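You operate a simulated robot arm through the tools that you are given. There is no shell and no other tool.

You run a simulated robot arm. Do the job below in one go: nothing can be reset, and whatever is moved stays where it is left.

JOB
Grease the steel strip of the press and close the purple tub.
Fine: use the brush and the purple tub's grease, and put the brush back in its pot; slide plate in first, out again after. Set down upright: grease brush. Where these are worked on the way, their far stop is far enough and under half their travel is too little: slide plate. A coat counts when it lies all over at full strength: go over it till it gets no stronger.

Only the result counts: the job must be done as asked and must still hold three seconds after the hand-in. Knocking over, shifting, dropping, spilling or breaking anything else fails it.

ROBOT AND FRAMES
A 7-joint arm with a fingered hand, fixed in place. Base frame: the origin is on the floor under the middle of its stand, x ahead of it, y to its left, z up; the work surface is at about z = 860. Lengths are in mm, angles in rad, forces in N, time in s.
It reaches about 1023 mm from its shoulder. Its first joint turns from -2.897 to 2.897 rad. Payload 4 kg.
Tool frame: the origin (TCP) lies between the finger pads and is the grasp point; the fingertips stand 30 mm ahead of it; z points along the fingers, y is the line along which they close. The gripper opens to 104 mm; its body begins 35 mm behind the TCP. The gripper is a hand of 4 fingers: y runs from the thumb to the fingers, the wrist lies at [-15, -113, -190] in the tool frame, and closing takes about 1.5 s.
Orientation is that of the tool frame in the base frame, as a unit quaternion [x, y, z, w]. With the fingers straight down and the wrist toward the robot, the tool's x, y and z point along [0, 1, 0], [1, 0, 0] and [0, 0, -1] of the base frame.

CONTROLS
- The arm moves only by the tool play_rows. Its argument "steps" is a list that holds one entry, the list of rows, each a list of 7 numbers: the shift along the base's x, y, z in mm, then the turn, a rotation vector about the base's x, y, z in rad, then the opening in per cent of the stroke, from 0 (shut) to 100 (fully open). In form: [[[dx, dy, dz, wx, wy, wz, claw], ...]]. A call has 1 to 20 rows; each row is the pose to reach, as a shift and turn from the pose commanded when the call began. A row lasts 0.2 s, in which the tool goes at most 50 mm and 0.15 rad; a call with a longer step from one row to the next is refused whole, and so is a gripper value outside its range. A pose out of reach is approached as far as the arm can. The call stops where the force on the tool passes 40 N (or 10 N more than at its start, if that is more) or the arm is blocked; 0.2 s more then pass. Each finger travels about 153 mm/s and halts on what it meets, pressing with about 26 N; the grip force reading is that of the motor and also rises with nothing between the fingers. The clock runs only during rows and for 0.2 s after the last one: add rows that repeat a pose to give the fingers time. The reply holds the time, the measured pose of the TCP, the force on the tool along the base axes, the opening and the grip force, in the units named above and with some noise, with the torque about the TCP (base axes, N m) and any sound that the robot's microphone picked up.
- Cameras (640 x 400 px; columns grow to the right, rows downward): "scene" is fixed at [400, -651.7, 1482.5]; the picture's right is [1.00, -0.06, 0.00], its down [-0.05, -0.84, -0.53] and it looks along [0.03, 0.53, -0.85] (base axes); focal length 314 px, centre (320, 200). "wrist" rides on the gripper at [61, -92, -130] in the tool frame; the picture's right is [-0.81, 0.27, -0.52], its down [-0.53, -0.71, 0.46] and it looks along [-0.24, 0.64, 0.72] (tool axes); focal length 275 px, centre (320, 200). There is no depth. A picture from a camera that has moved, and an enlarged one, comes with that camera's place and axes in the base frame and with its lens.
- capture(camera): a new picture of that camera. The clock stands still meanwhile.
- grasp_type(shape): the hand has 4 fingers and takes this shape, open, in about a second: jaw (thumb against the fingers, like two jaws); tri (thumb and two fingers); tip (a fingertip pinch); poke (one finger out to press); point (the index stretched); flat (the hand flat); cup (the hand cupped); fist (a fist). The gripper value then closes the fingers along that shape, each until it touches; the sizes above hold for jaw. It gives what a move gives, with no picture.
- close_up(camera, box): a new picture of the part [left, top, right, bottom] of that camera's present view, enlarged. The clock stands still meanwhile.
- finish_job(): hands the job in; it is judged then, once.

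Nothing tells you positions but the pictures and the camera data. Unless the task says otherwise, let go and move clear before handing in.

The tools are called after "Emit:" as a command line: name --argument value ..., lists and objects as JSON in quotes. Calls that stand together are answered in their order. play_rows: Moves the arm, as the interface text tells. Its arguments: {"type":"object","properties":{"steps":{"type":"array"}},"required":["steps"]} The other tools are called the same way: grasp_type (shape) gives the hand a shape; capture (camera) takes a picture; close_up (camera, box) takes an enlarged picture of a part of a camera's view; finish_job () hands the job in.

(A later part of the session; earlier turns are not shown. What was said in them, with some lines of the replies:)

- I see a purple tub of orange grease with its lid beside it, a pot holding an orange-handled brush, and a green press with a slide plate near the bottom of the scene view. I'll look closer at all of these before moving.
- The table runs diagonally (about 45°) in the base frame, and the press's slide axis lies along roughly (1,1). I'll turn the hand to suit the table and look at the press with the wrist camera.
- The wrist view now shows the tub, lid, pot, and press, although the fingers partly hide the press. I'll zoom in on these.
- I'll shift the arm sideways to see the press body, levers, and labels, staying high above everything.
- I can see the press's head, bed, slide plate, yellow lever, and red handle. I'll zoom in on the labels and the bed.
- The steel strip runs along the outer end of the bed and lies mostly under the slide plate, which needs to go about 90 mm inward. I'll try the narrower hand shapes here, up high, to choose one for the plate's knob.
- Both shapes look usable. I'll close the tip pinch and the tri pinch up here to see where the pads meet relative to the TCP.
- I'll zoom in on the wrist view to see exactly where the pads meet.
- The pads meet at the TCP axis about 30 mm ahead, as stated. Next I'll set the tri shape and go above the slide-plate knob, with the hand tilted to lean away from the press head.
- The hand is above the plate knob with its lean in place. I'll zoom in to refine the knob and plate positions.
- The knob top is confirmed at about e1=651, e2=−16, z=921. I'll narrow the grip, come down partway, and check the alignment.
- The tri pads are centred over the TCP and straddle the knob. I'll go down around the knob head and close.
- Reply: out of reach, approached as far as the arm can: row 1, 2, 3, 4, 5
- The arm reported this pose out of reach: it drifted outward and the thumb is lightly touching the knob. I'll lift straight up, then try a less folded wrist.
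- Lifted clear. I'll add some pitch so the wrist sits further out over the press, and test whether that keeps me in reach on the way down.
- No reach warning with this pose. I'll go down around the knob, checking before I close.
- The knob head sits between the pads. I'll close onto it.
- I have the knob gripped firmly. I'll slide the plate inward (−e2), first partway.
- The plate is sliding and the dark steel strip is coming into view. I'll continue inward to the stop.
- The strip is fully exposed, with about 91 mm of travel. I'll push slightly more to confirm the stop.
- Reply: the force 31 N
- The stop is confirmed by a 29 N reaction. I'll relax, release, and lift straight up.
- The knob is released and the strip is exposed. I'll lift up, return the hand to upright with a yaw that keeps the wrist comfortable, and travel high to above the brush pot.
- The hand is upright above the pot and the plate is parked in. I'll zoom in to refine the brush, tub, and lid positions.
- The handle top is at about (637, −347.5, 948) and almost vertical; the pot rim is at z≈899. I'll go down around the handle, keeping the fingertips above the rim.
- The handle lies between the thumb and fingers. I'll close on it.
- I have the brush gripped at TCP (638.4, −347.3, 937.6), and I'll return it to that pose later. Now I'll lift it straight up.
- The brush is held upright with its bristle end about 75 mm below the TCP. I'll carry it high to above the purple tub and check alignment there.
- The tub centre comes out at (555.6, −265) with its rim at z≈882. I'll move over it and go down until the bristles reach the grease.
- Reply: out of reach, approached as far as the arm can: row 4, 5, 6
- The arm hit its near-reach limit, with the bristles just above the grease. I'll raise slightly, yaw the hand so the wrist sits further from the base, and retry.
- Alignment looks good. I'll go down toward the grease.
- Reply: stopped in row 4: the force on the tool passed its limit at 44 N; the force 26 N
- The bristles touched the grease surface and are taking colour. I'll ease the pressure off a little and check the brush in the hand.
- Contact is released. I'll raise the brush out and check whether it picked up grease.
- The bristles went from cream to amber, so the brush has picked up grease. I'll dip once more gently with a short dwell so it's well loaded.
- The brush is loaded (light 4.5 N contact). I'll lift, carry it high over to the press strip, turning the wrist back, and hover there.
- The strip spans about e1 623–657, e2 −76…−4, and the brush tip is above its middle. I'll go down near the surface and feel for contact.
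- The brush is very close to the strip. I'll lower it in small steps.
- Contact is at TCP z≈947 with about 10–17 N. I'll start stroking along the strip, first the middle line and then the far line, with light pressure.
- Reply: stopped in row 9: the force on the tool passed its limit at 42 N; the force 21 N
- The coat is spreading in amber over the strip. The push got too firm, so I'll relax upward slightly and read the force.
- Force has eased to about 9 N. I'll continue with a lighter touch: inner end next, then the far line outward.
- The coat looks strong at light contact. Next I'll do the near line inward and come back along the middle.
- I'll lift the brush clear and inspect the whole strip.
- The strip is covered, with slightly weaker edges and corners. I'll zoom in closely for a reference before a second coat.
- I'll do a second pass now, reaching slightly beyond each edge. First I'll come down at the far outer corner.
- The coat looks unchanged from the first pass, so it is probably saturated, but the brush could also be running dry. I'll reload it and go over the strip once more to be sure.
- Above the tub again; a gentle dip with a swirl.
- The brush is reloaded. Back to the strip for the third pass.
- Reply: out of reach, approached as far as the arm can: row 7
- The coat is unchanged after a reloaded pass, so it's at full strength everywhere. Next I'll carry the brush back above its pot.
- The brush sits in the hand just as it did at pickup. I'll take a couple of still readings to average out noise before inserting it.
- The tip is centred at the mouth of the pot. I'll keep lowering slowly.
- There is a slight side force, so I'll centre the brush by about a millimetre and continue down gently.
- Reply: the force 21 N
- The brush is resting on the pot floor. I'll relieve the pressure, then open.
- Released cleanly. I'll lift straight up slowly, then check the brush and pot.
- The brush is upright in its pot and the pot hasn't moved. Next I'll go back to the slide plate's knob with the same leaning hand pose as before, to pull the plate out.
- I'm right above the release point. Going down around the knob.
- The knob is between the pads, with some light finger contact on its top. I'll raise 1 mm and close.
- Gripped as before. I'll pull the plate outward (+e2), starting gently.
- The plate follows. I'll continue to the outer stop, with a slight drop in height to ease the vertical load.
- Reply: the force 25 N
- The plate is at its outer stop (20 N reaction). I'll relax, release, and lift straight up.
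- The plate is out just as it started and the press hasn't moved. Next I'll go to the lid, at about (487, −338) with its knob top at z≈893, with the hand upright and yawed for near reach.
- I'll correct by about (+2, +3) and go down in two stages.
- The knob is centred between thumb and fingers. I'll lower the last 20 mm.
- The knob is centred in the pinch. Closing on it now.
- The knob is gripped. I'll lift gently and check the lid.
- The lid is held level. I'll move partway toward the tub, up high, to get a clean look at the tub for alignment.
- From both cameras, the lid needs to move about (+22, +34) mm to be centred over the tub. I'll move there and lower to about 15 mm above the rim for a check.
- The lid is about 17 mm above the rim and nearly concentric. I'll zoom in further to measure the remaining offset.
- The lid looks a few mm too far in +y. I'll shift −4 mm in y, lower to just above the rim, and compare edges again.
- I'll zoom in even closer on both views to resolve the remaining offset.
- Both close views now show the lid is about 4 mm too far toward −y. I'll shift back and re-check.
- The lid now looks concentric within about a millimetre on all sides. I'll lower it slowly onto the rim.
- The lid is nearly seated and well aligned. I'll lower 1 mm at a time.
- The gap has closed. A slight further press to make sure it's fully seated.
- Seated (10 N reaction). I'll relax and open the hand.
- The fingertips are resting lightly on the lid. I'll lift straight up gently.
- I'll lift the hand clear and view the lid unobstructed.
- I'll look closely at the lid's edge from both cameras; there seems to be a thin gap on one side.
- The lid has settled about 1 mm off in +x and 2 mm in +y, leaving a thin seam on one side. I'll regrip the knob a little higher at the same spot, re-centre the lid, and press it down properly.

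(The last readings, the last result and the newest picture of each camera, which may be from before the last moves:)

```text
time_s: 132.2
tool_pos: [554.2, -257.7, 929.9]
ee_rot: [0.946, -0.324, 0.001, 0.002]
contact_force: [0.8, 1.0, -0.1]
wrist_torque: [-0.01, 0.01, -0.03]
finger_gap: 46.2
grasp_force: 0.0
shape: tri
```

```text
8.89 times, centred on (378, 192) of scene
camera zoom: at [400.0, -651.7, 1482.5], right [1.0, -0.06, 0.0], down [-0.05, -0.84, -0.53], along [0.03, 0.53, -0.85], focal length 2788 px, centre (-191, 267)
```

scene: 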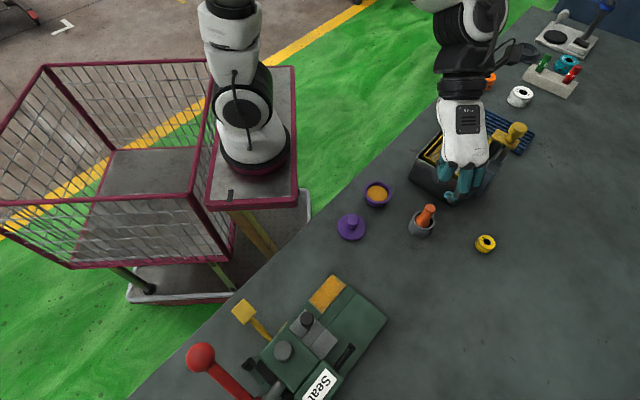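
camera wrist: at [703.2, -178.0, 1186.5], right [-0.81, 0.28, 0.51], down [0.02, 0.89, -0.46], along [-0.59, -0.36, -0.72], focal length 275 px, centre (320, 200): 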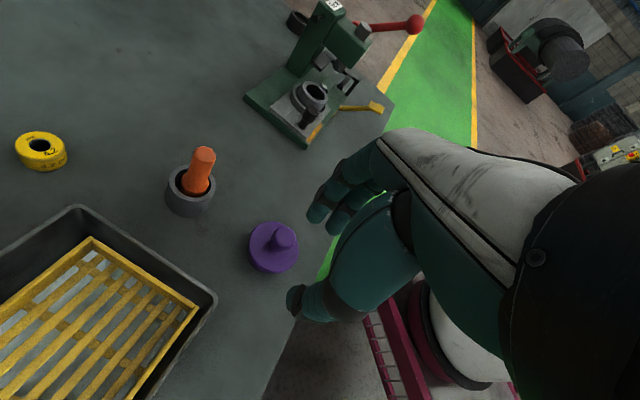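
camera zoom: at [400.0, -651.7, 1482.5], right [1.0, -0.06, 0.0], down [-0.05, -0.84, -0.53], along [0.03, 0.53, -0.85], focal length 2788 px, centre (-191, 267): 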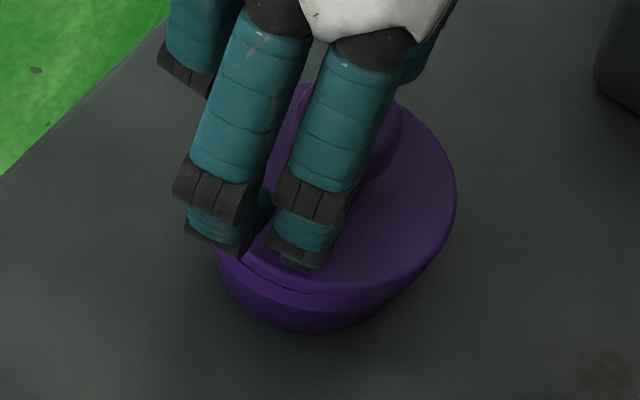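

I'll close slowly on the knob.

Emit:
play_rows --steps '[[[0, 0, 0, 0, 0, 0, 36], [0, 0, 0, 0, 0, 0, 30], [0, 0, 0, 0, 0, 0, 25], [0, 0, 0, 0, 0, 0, 20], [0, 0, 0, 0, 0, 0, 15], [0, 0, 0, 0, 0, 0, 8], [0, 0, 0, 0, 0, 0, 0], [0, 0, 0, 0, 0, 0, 0], [0, 0, 0, 0, 0, 0, 0]]]'

Emit:
close_up --camera "scene" --box '[360, 180, 395, 210]'

Emit:
close_up --camera "wrist" --box '[240, 240, 330, 320]'

```text
time_s: 134.2
tool_pos: [554.0, -258.7, 930.7]
ee_rot: [0.946, -0.324, 0.002, 0.002]
contact_force: [-0.4, -0.5, -0.6]
wrist_torque: [0.0, -0.01, 0.0]
finger_gap: 14.1
grasp_force: 26.6
shape: tri
```

```text
13.33 times, centred on (378, 195) of scene
camera zoom: at [400.0, -651.7, 1482.5], right [1.0, -0.06, 0.0], down [-0.05, -0.84, -0.53], along [0.03, 0.53, -0.85], focal length 4181 px, centre (-447, 267)
```

zoom: 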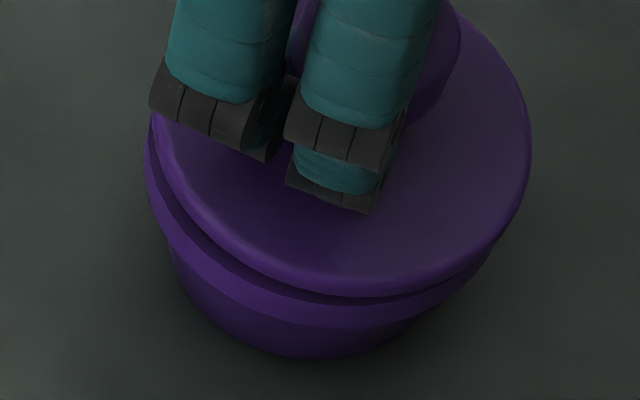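

```text
5.00 times, centred on (285, 280) of wrist
camera zoom: at [659.6, -223.0, 1062.0], right [-0.81, 0.28, 0.51], down [0.02, 0.89, -0.46], along [-0.59, -0.36, -0.72], focal length 1376 px, centre (495, -200)
```

zoom: 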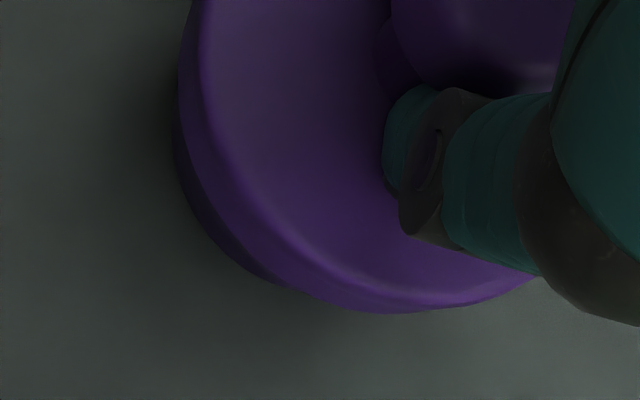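

Closing nudged the lid slightly toward +y. Now that it's held, I'll raise it 3 mm, move it back toward −y, and check.

Emit:
play_rows --steps '[[[0, 0, 1.5, 0, 0, 0, 0], [0, 0, 3, 0, 0, 0, 0], [-0.5, -2, 3, 0, 0, 0, 0], [-1, -4, 3, 0, 0, 0, 0], [-1, -4, 3, 0, 0, 0, 0]]]'

Emit:
close_up --camera "scene" --box '[360, 180, 395, 210]'

Emit:
close_up --camera "wrist" --box '[240, 240, 330, 320]'

```text
time_s: 135.3
tool_pos: [552.8, -263.0, 933.7]
ee_rot: [0.946, -0.324, 0.001, 0.002]
contact_force: [-0.2, -0.5, 0.3]
wrist_torque: [-0.03, 0.01, 0.01]
finger_gap: 14.3
grasp_force: 25.7
shape: tri
```

```text
13.33 times, centred on (378, 195) of scene
camera zoom: at [400.0, -651.7, 1482.5], right [1.0, -0.06, 0.0], down [-0.05, -0.84, -0.53], along [0.03, 0.53, -0.85], focal length 4181 px, centre (-447, 267)
```

zoom: 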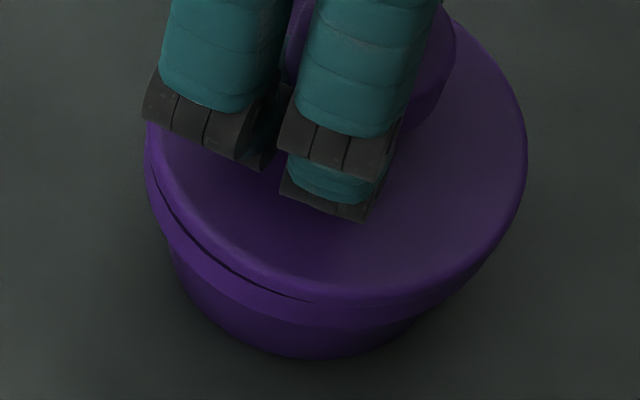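

```text
5.00 times, centred on (285, 280) of wrist
camera zoom: at [657.7, -226.7, 1065.1], right [-0.81, 0.28, 0.51], down [0.02, 0.89, -0.46], along [-0.59, -0.36, -0.72], focal length 1376 px, centre (495, -200)
```

zoom: 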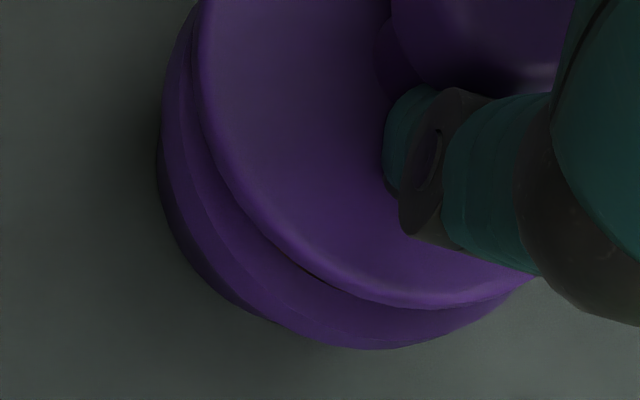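

Emit:
play_rows --steps '[[[0.4, 1, 0, 0, 0, 0, 0], [0.4, 1, -1.5, 0, 0, 0, 0], [0.4, 1, -3, 0, 0, 0, 0], [0.4, 1, -3, 0, 0, 0, 0]]]'

Emit:
close_up --camera "scene" --box '[360, 180, 395, 210]'

Emit:
close_up --camera "wrist" --box '[240, 240, 330, 320]'

```text
time_s: 136.3
tool_pos: [554.1, -261.9, 930.7]
ee_rot: [0.946, -0.325, 0.002, 0.003]
contact_force: [0.2, 0.0, 0.1]
wrist_torque: [0.06, -0.01, 0.04]
finger_gap: 14.1
grasp_force: 25.9
shape: tri
```

```text
13.33 times, centred on (378, 195) of scene
camera zoom: at [400.0, -651.7, 1482.5], right [1.0, -0.06, 0.0], down [-0.05, -0.84, -0.53], along [0.03, 0.53, -0.85], focal length 4181 px, centre (-447, 267)
```

zoom: 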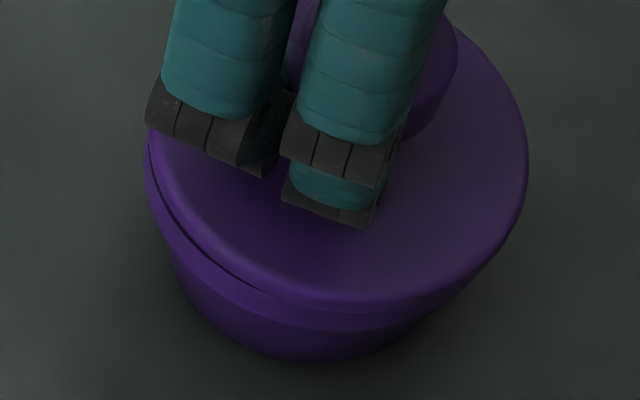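

```text
5.00 times, centred on (285, 280) of wrist
camera zoom: at [658.6, -226.1, 1062.1], right [-0.81, 0.28, 0.51], down [0.02, 0.89, -0.46], along [-0.59, -0.36, -0.72], focal length 1376 px, centre (495, -200)
```

zoom: 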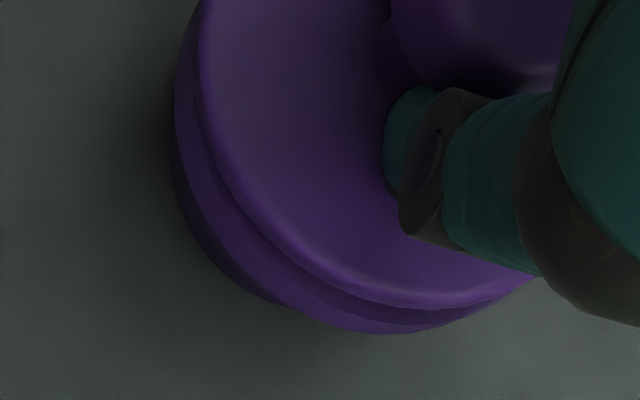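

Emit:
play_rows --steps '[[[0.3, 0.7, -0.5, 0, 0, 0, 0], [0.3, 0.7, -1.5, 0, 0, 0, 0], [0.3, 0.7, -1.5, 0, 0, 0, 0]]]'

Emit:
close_up --camera "scene" --box '[360, 180, 395, 210]'

Emit:
close_up --camera "wrist" --box '[240, 240, 330, 320]'

```text
time_s: 137.2
tool_pos: [554.1, -261.5, 929.7]
ee_rot: [0.946, -0.324, 0.002, 0.002]
contact_force: [0.0, 0.1, 0.4]
wrist_torque: [0.0, 0.02, 0.0]
finger_gap: 14.5
grasp_force: 26.3
shape: tri
```

```text
13.33 times, centred on (378, 195) of scene
camera zoom: at [400.0, -651.7, 1482.5], right [1.0, -0.06, 0.0], down [-0.05, -0.84, -0.53], along [0.03, 0.53, -0.85], focal length 4181 px, centre (-447, 267)
```

zoom: 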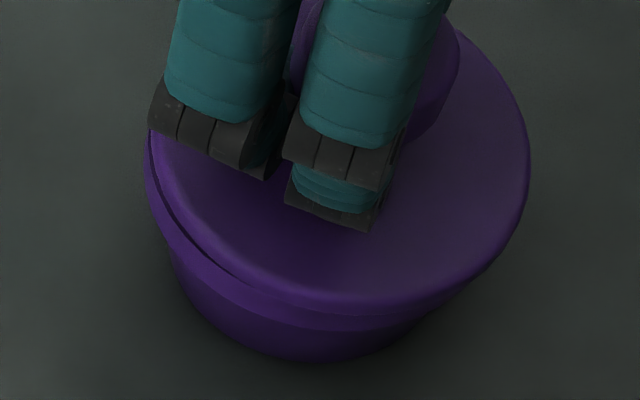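

```text
5.00 times, centred on (285, 280) of wrist
camera zoom: at [659.3, -225.6, 1060.6], right [-0.81, 0.28, 0.52], down [0.02, 0.89, -0.46], along [-0.59, -0.36, -0.72], focal length 1376 px, centre (495, -200)
```

zoom: 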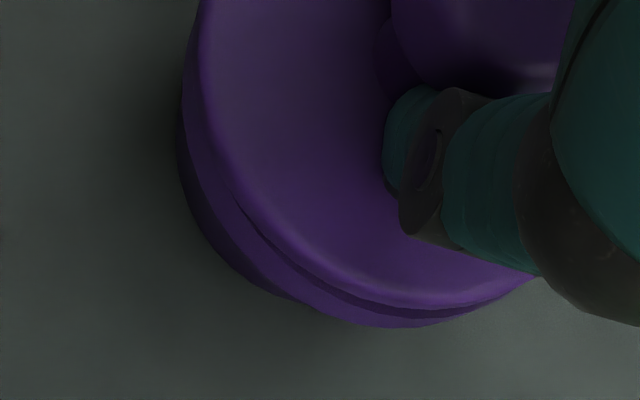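

Emit:
play_rows --steps '[[[0, 0.7, 0, 0, 0, 0, 0], [0, 0.7, -1, 0, 0, 0, 0], [0, 0.7, -1.5, 0, 0, 0, 0], [0, 0.7, -1.5, 0, 0, 0, 0]]]'

Emit:
close_up --camera "scene" --box '[360, 180, 395, 210]'

Emit:
close_up --camera "wrist" --box '[240, 240, 330, 320]'

```text
time_s: 138.2
tool_pos: [552.0, -261.6, 928.1]
ee_rot: [0.946, -0.323, 0.002, 0.003]
contact_force: [-0.1, -0.4, 2.9]
wrist_torque: [-0.09, -0.08, 0.01]
finger_gap: 14.3
grasp_force: 26.0
shape: tri
```

```text
13.33 times, centred on (378, 195) of scene
camera zoom: at [400.0, -651.7, 1482.5], right [1.0, -0.06, 0.0], down [-0.05, -0.84, -0.53], along [0.03, 0.53, -0.85], focal length 4181 px, centre (-447, 267)
```

zoom: 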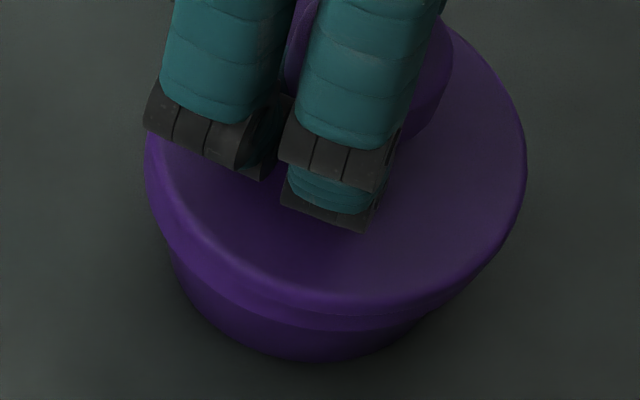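

```text
5.00 times, centred on (285, 280) of wrist
camera zoom: at [658.8, -224.9, 1059.5], right [-0.81, 0.28, 0.51], down [0.02, 0.89, -0.46], along [-0.59, -0.36, -0.72], focal length 1376 px, centre (495, -200)
```

zoom: 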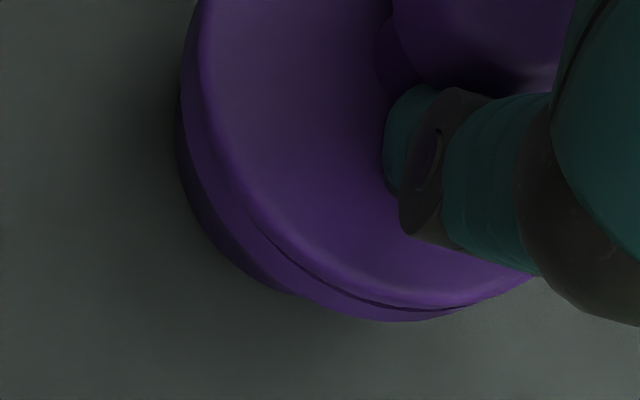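

Emit:
play_rows --steps '[[[0, 0, -0.8, 0, 0, 0, 0], [0, 0, -1.2, 0, 0, 0, 0], [0, 0, -1.2, 0, 0, 0, 0]]]'

Emit:
close_up --camera "scene" --box '[360, 180, 395, 210]'

Emit:
close_up --camera "wrist" --box '[240, 240, 330, 320]'

```text
time_s: 138.9
tool_pos: [553.9, -261.6, 926.5]
ee_rot: [0.946, -0.325, 0.002, 0.003]
contact_force: [0.4, 1.4, 9.1]
wrist_torque: [-0.14, -0.18, 0.04]
finger_gap: 14.7
grasp_force: 26.2
shape: tri
```

```text
13.33 times, centred on (378, 195) of scene
camera zoom: at [400.0, -651.7, 1482.5], right [1.0, -0.06, 0.0], down [-0.05, -0.84, -0.53], along [0.03, 0.53, -0.85], focal length 4181 px, centre (-447, 267)
```

zoom: 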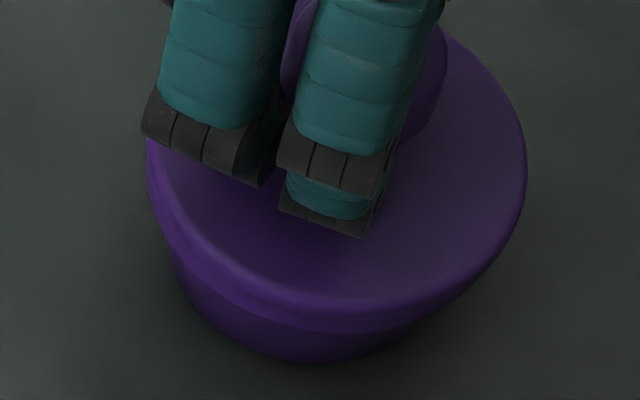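

```text
5.00 times, centred on (285, 280) of wrist
camera zoom: at [658.5, -225.3, 1058.3], right [-0.81, 0.28, 0.51], down [0.02, 0.89, -0.46], along [-0.59, -0.36, -0.72], focal length 1376 px, centre (495, -200)
```

zoom: 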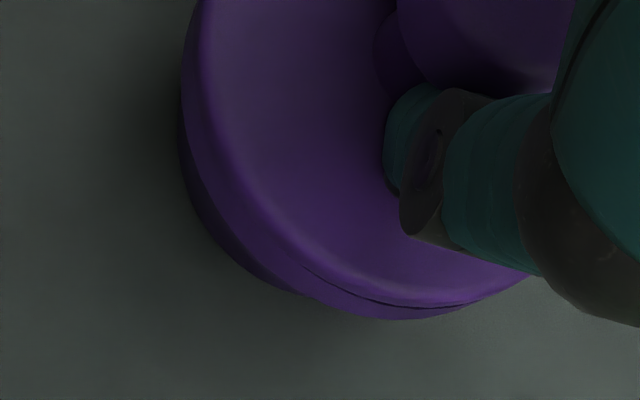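

The lid is down with only a hairline seam. I'll release gradually, rising slightly as the fingers open so they don't press on the lid.

Emit:
play_rows --steps '[[[0, 0, 0.3, 0, 0, 0, 6], [0, 0, 0.3, 0, 0, 0, 12], [0, 0, 0.5, 0, 0, 0, 18], [0, 0, 1.5, 0, 0, 0, 24], [0, 0, 3, 0, 0, 0, 30], [0, 0, 5, 0, 0, 0, 36], [0, 0, 7, 0, 0, 0, 40], [0, 0, 10, 0, 0, 0, 45], [0, 0, 10, 0, 0, 0, 45]]]'

Emit:
close_up --camera "scene" --box '[350, 170, 405, 215]'

Emit:
close_up --camera "wrist" --box '[190, 180, 390, 380]'

```text
time_s: 140.9
tool_pos: [553.3, -261.4, 937.1]
ee_rot: [0.946, -0.324, 0.002, 0.002]
contact_force: [0.1, 0.0, 0.2]
wrist_torque: [0.01, -0.01, 0.02]
finger_gap: 46.2
grasp_force: 0.1
shape: tri
```

```text
8.89 times, centred on (378, 192) of scene
camera zoom: at [400.0, -651.7, 1482.5], right [1.0, -0.06, 0.0], down [-0.05, -0.84, -0.53], along [0.03, 0.53, -0.85], focal length 2788 px, centre (-191, 267)
```

zoom: 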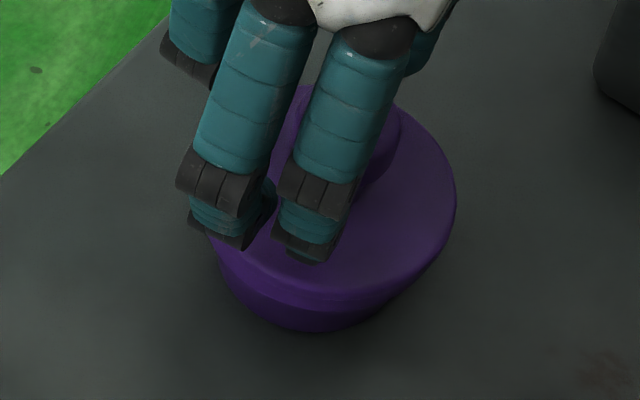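

```text
2.00 times, centred on (290, 280) of wrist
camera zoom: at [659.2, -225.2, 1068.8], right [-0.81, 0.28, 0.51], down [0.02, 0.89, -0.46], along [-0.59, -0.36, -0.72], focal length 551 px, centre (380, 40)
```

zoom: 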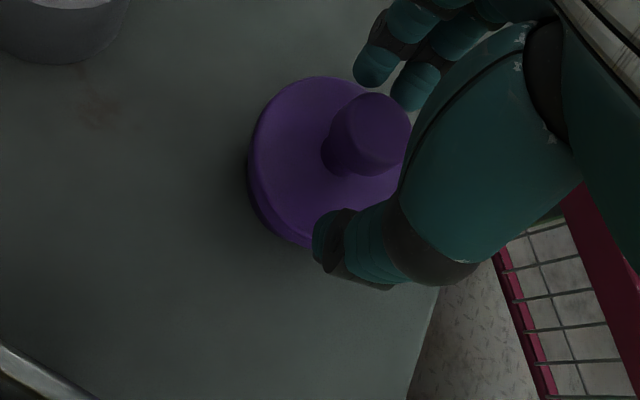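

The fingers opened without touching the lid. I'll lift clear and inspect the seam.

Emit:
play_rows --steps '[[[0, 0, 20, 0, 0, 0, 45], [0, 0, 50, 0, 0, 0, 45], [0, 0, 85, 0, 0, 0, 45], [20, 20, 110, 0, 0, 0, 45], [45, 45, 120, 0, 0, 0, 45], [45, 45, 120, 0, 0, 0, 45]]]'

Emit:
close_up --camera "scene" --box '[360, 180, 395, 210]'

Emit:
close_up --camera "wrist" --box '[235, 205, 315, 285]'

```text
time_s: 142.3
tool_pos: [599.0, -214.7, 1057.0]
ee_rot: [0.946, -0.325, 0.001, 0.002]
contact_force: [0.6, 0.2, 0.2]
wrist_torque: [0.01, 0.0, 0.04]
finger_gap: 46.3
grasp_force: 0.0
shape: tri
```

```text
13.33 times, centred on (378, 195) of scene
camera zoom: at [400.0, -651.7, 1482.5], right [1.0, -0.06, 0.0], down [-0.05, -0.84, -0.53], along [0.03, 0.53, -0.85], focal length 4181 px, centre (-447, 267)
```

zoom: 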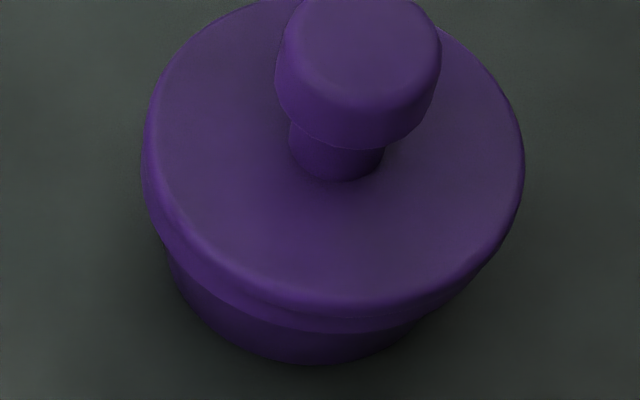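

```text
5.00 times, centred on (275, 245) of wrist
camera zoom: at [703.6, -179.8, 1187.8], right [-0.81, 0.28, 0.51], down [0.02, 0.89, -0.46], along [-0.59, -0.36, -0.72], focal length 1376 px, centre (545, -25)
```

zoom: 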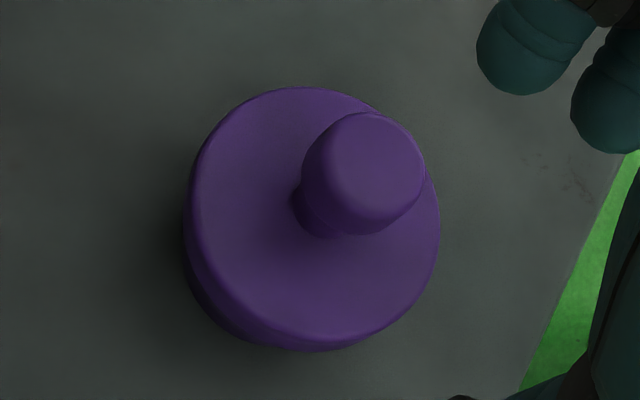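

The lid now sits flush with no visible seam. I'll do a last check of the whole scene: plate, brush, and everything else.

Emit:
capture --camera "scene"

Emit:
close_up --camera "scene" --box '[180, 260, 400, 400]'

Emit:
close_up --camera "scene" --box '[330, 170, 510, 270]'

```text
taken
```

scene: 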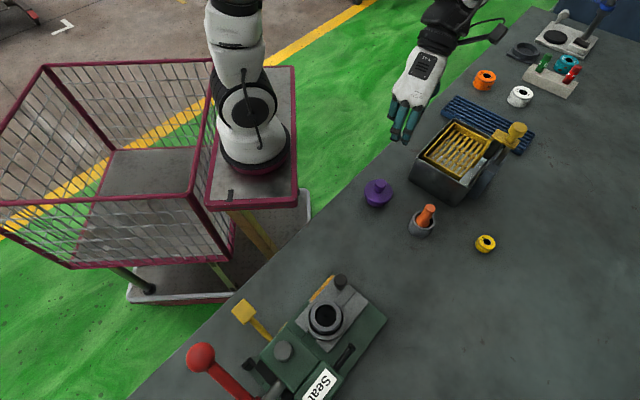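

```text
2.86 times, centred on (290, 330) of scene
camera zoom: at [400.0, -651.7, 1482.5], right [1.0, -0.06, 0.0], down [-0.05, -0.84, -0.53], along [0.03, 0.53, -0.85], focal length 896 px, centre (406, -171)
```

zoom: 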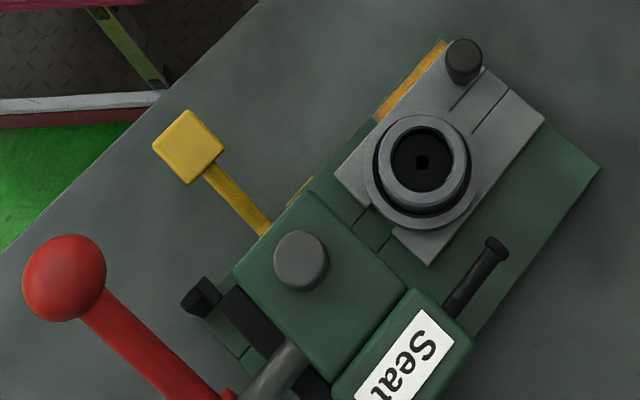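

```text
3.56 times, centred on (420, 220) of scene
camera zoom: at [400.0, -651.7, 1482.5], right [1.0, -0.06, 0.0], down [-0.05, -0.84, -0.53], along [0.03, 0.53, -0.85], focal length 1115 px, centre (-36, 129)
```

zoom: 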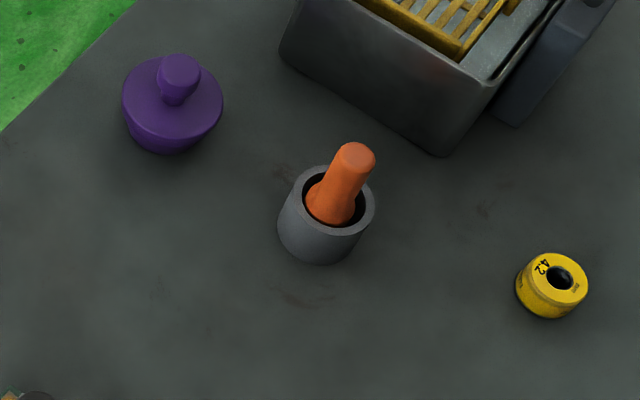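

Everything is in place: the strip is fully greased, the slide plate is back out at its stop, the brush stands upright in its pot, and the lid is flush on the purple tub. The hand is clear, so I'm handing the job in.

Emit:
finish_job

```text
The job is handed in.
```

I greased the steel strip, closed the purple tub, and handed the job in. No pass or fail result came back.

- **Steel strip:** I coated it three times, reloading the brush from the purple tub before the last pass. The last two passes made no visible change, so I take the coat to be at full strength.
- **Slide plate:** It went in to its far stop before greasing and back out to its outer stop afterwards. Both stops pushed back when I reached them.
- **Brush:** It stands upright in its pot, and the pot has not moved.
- **Purple tub:** The lid sits flush with no visible seam. My first attempt left a thin gap, so I regripped, re-centred and pressed it down. The tub shifted a few millimetres while I dipped the brush and seated the lid.

In the final pictures the press and everything else around it look as they did at the start.
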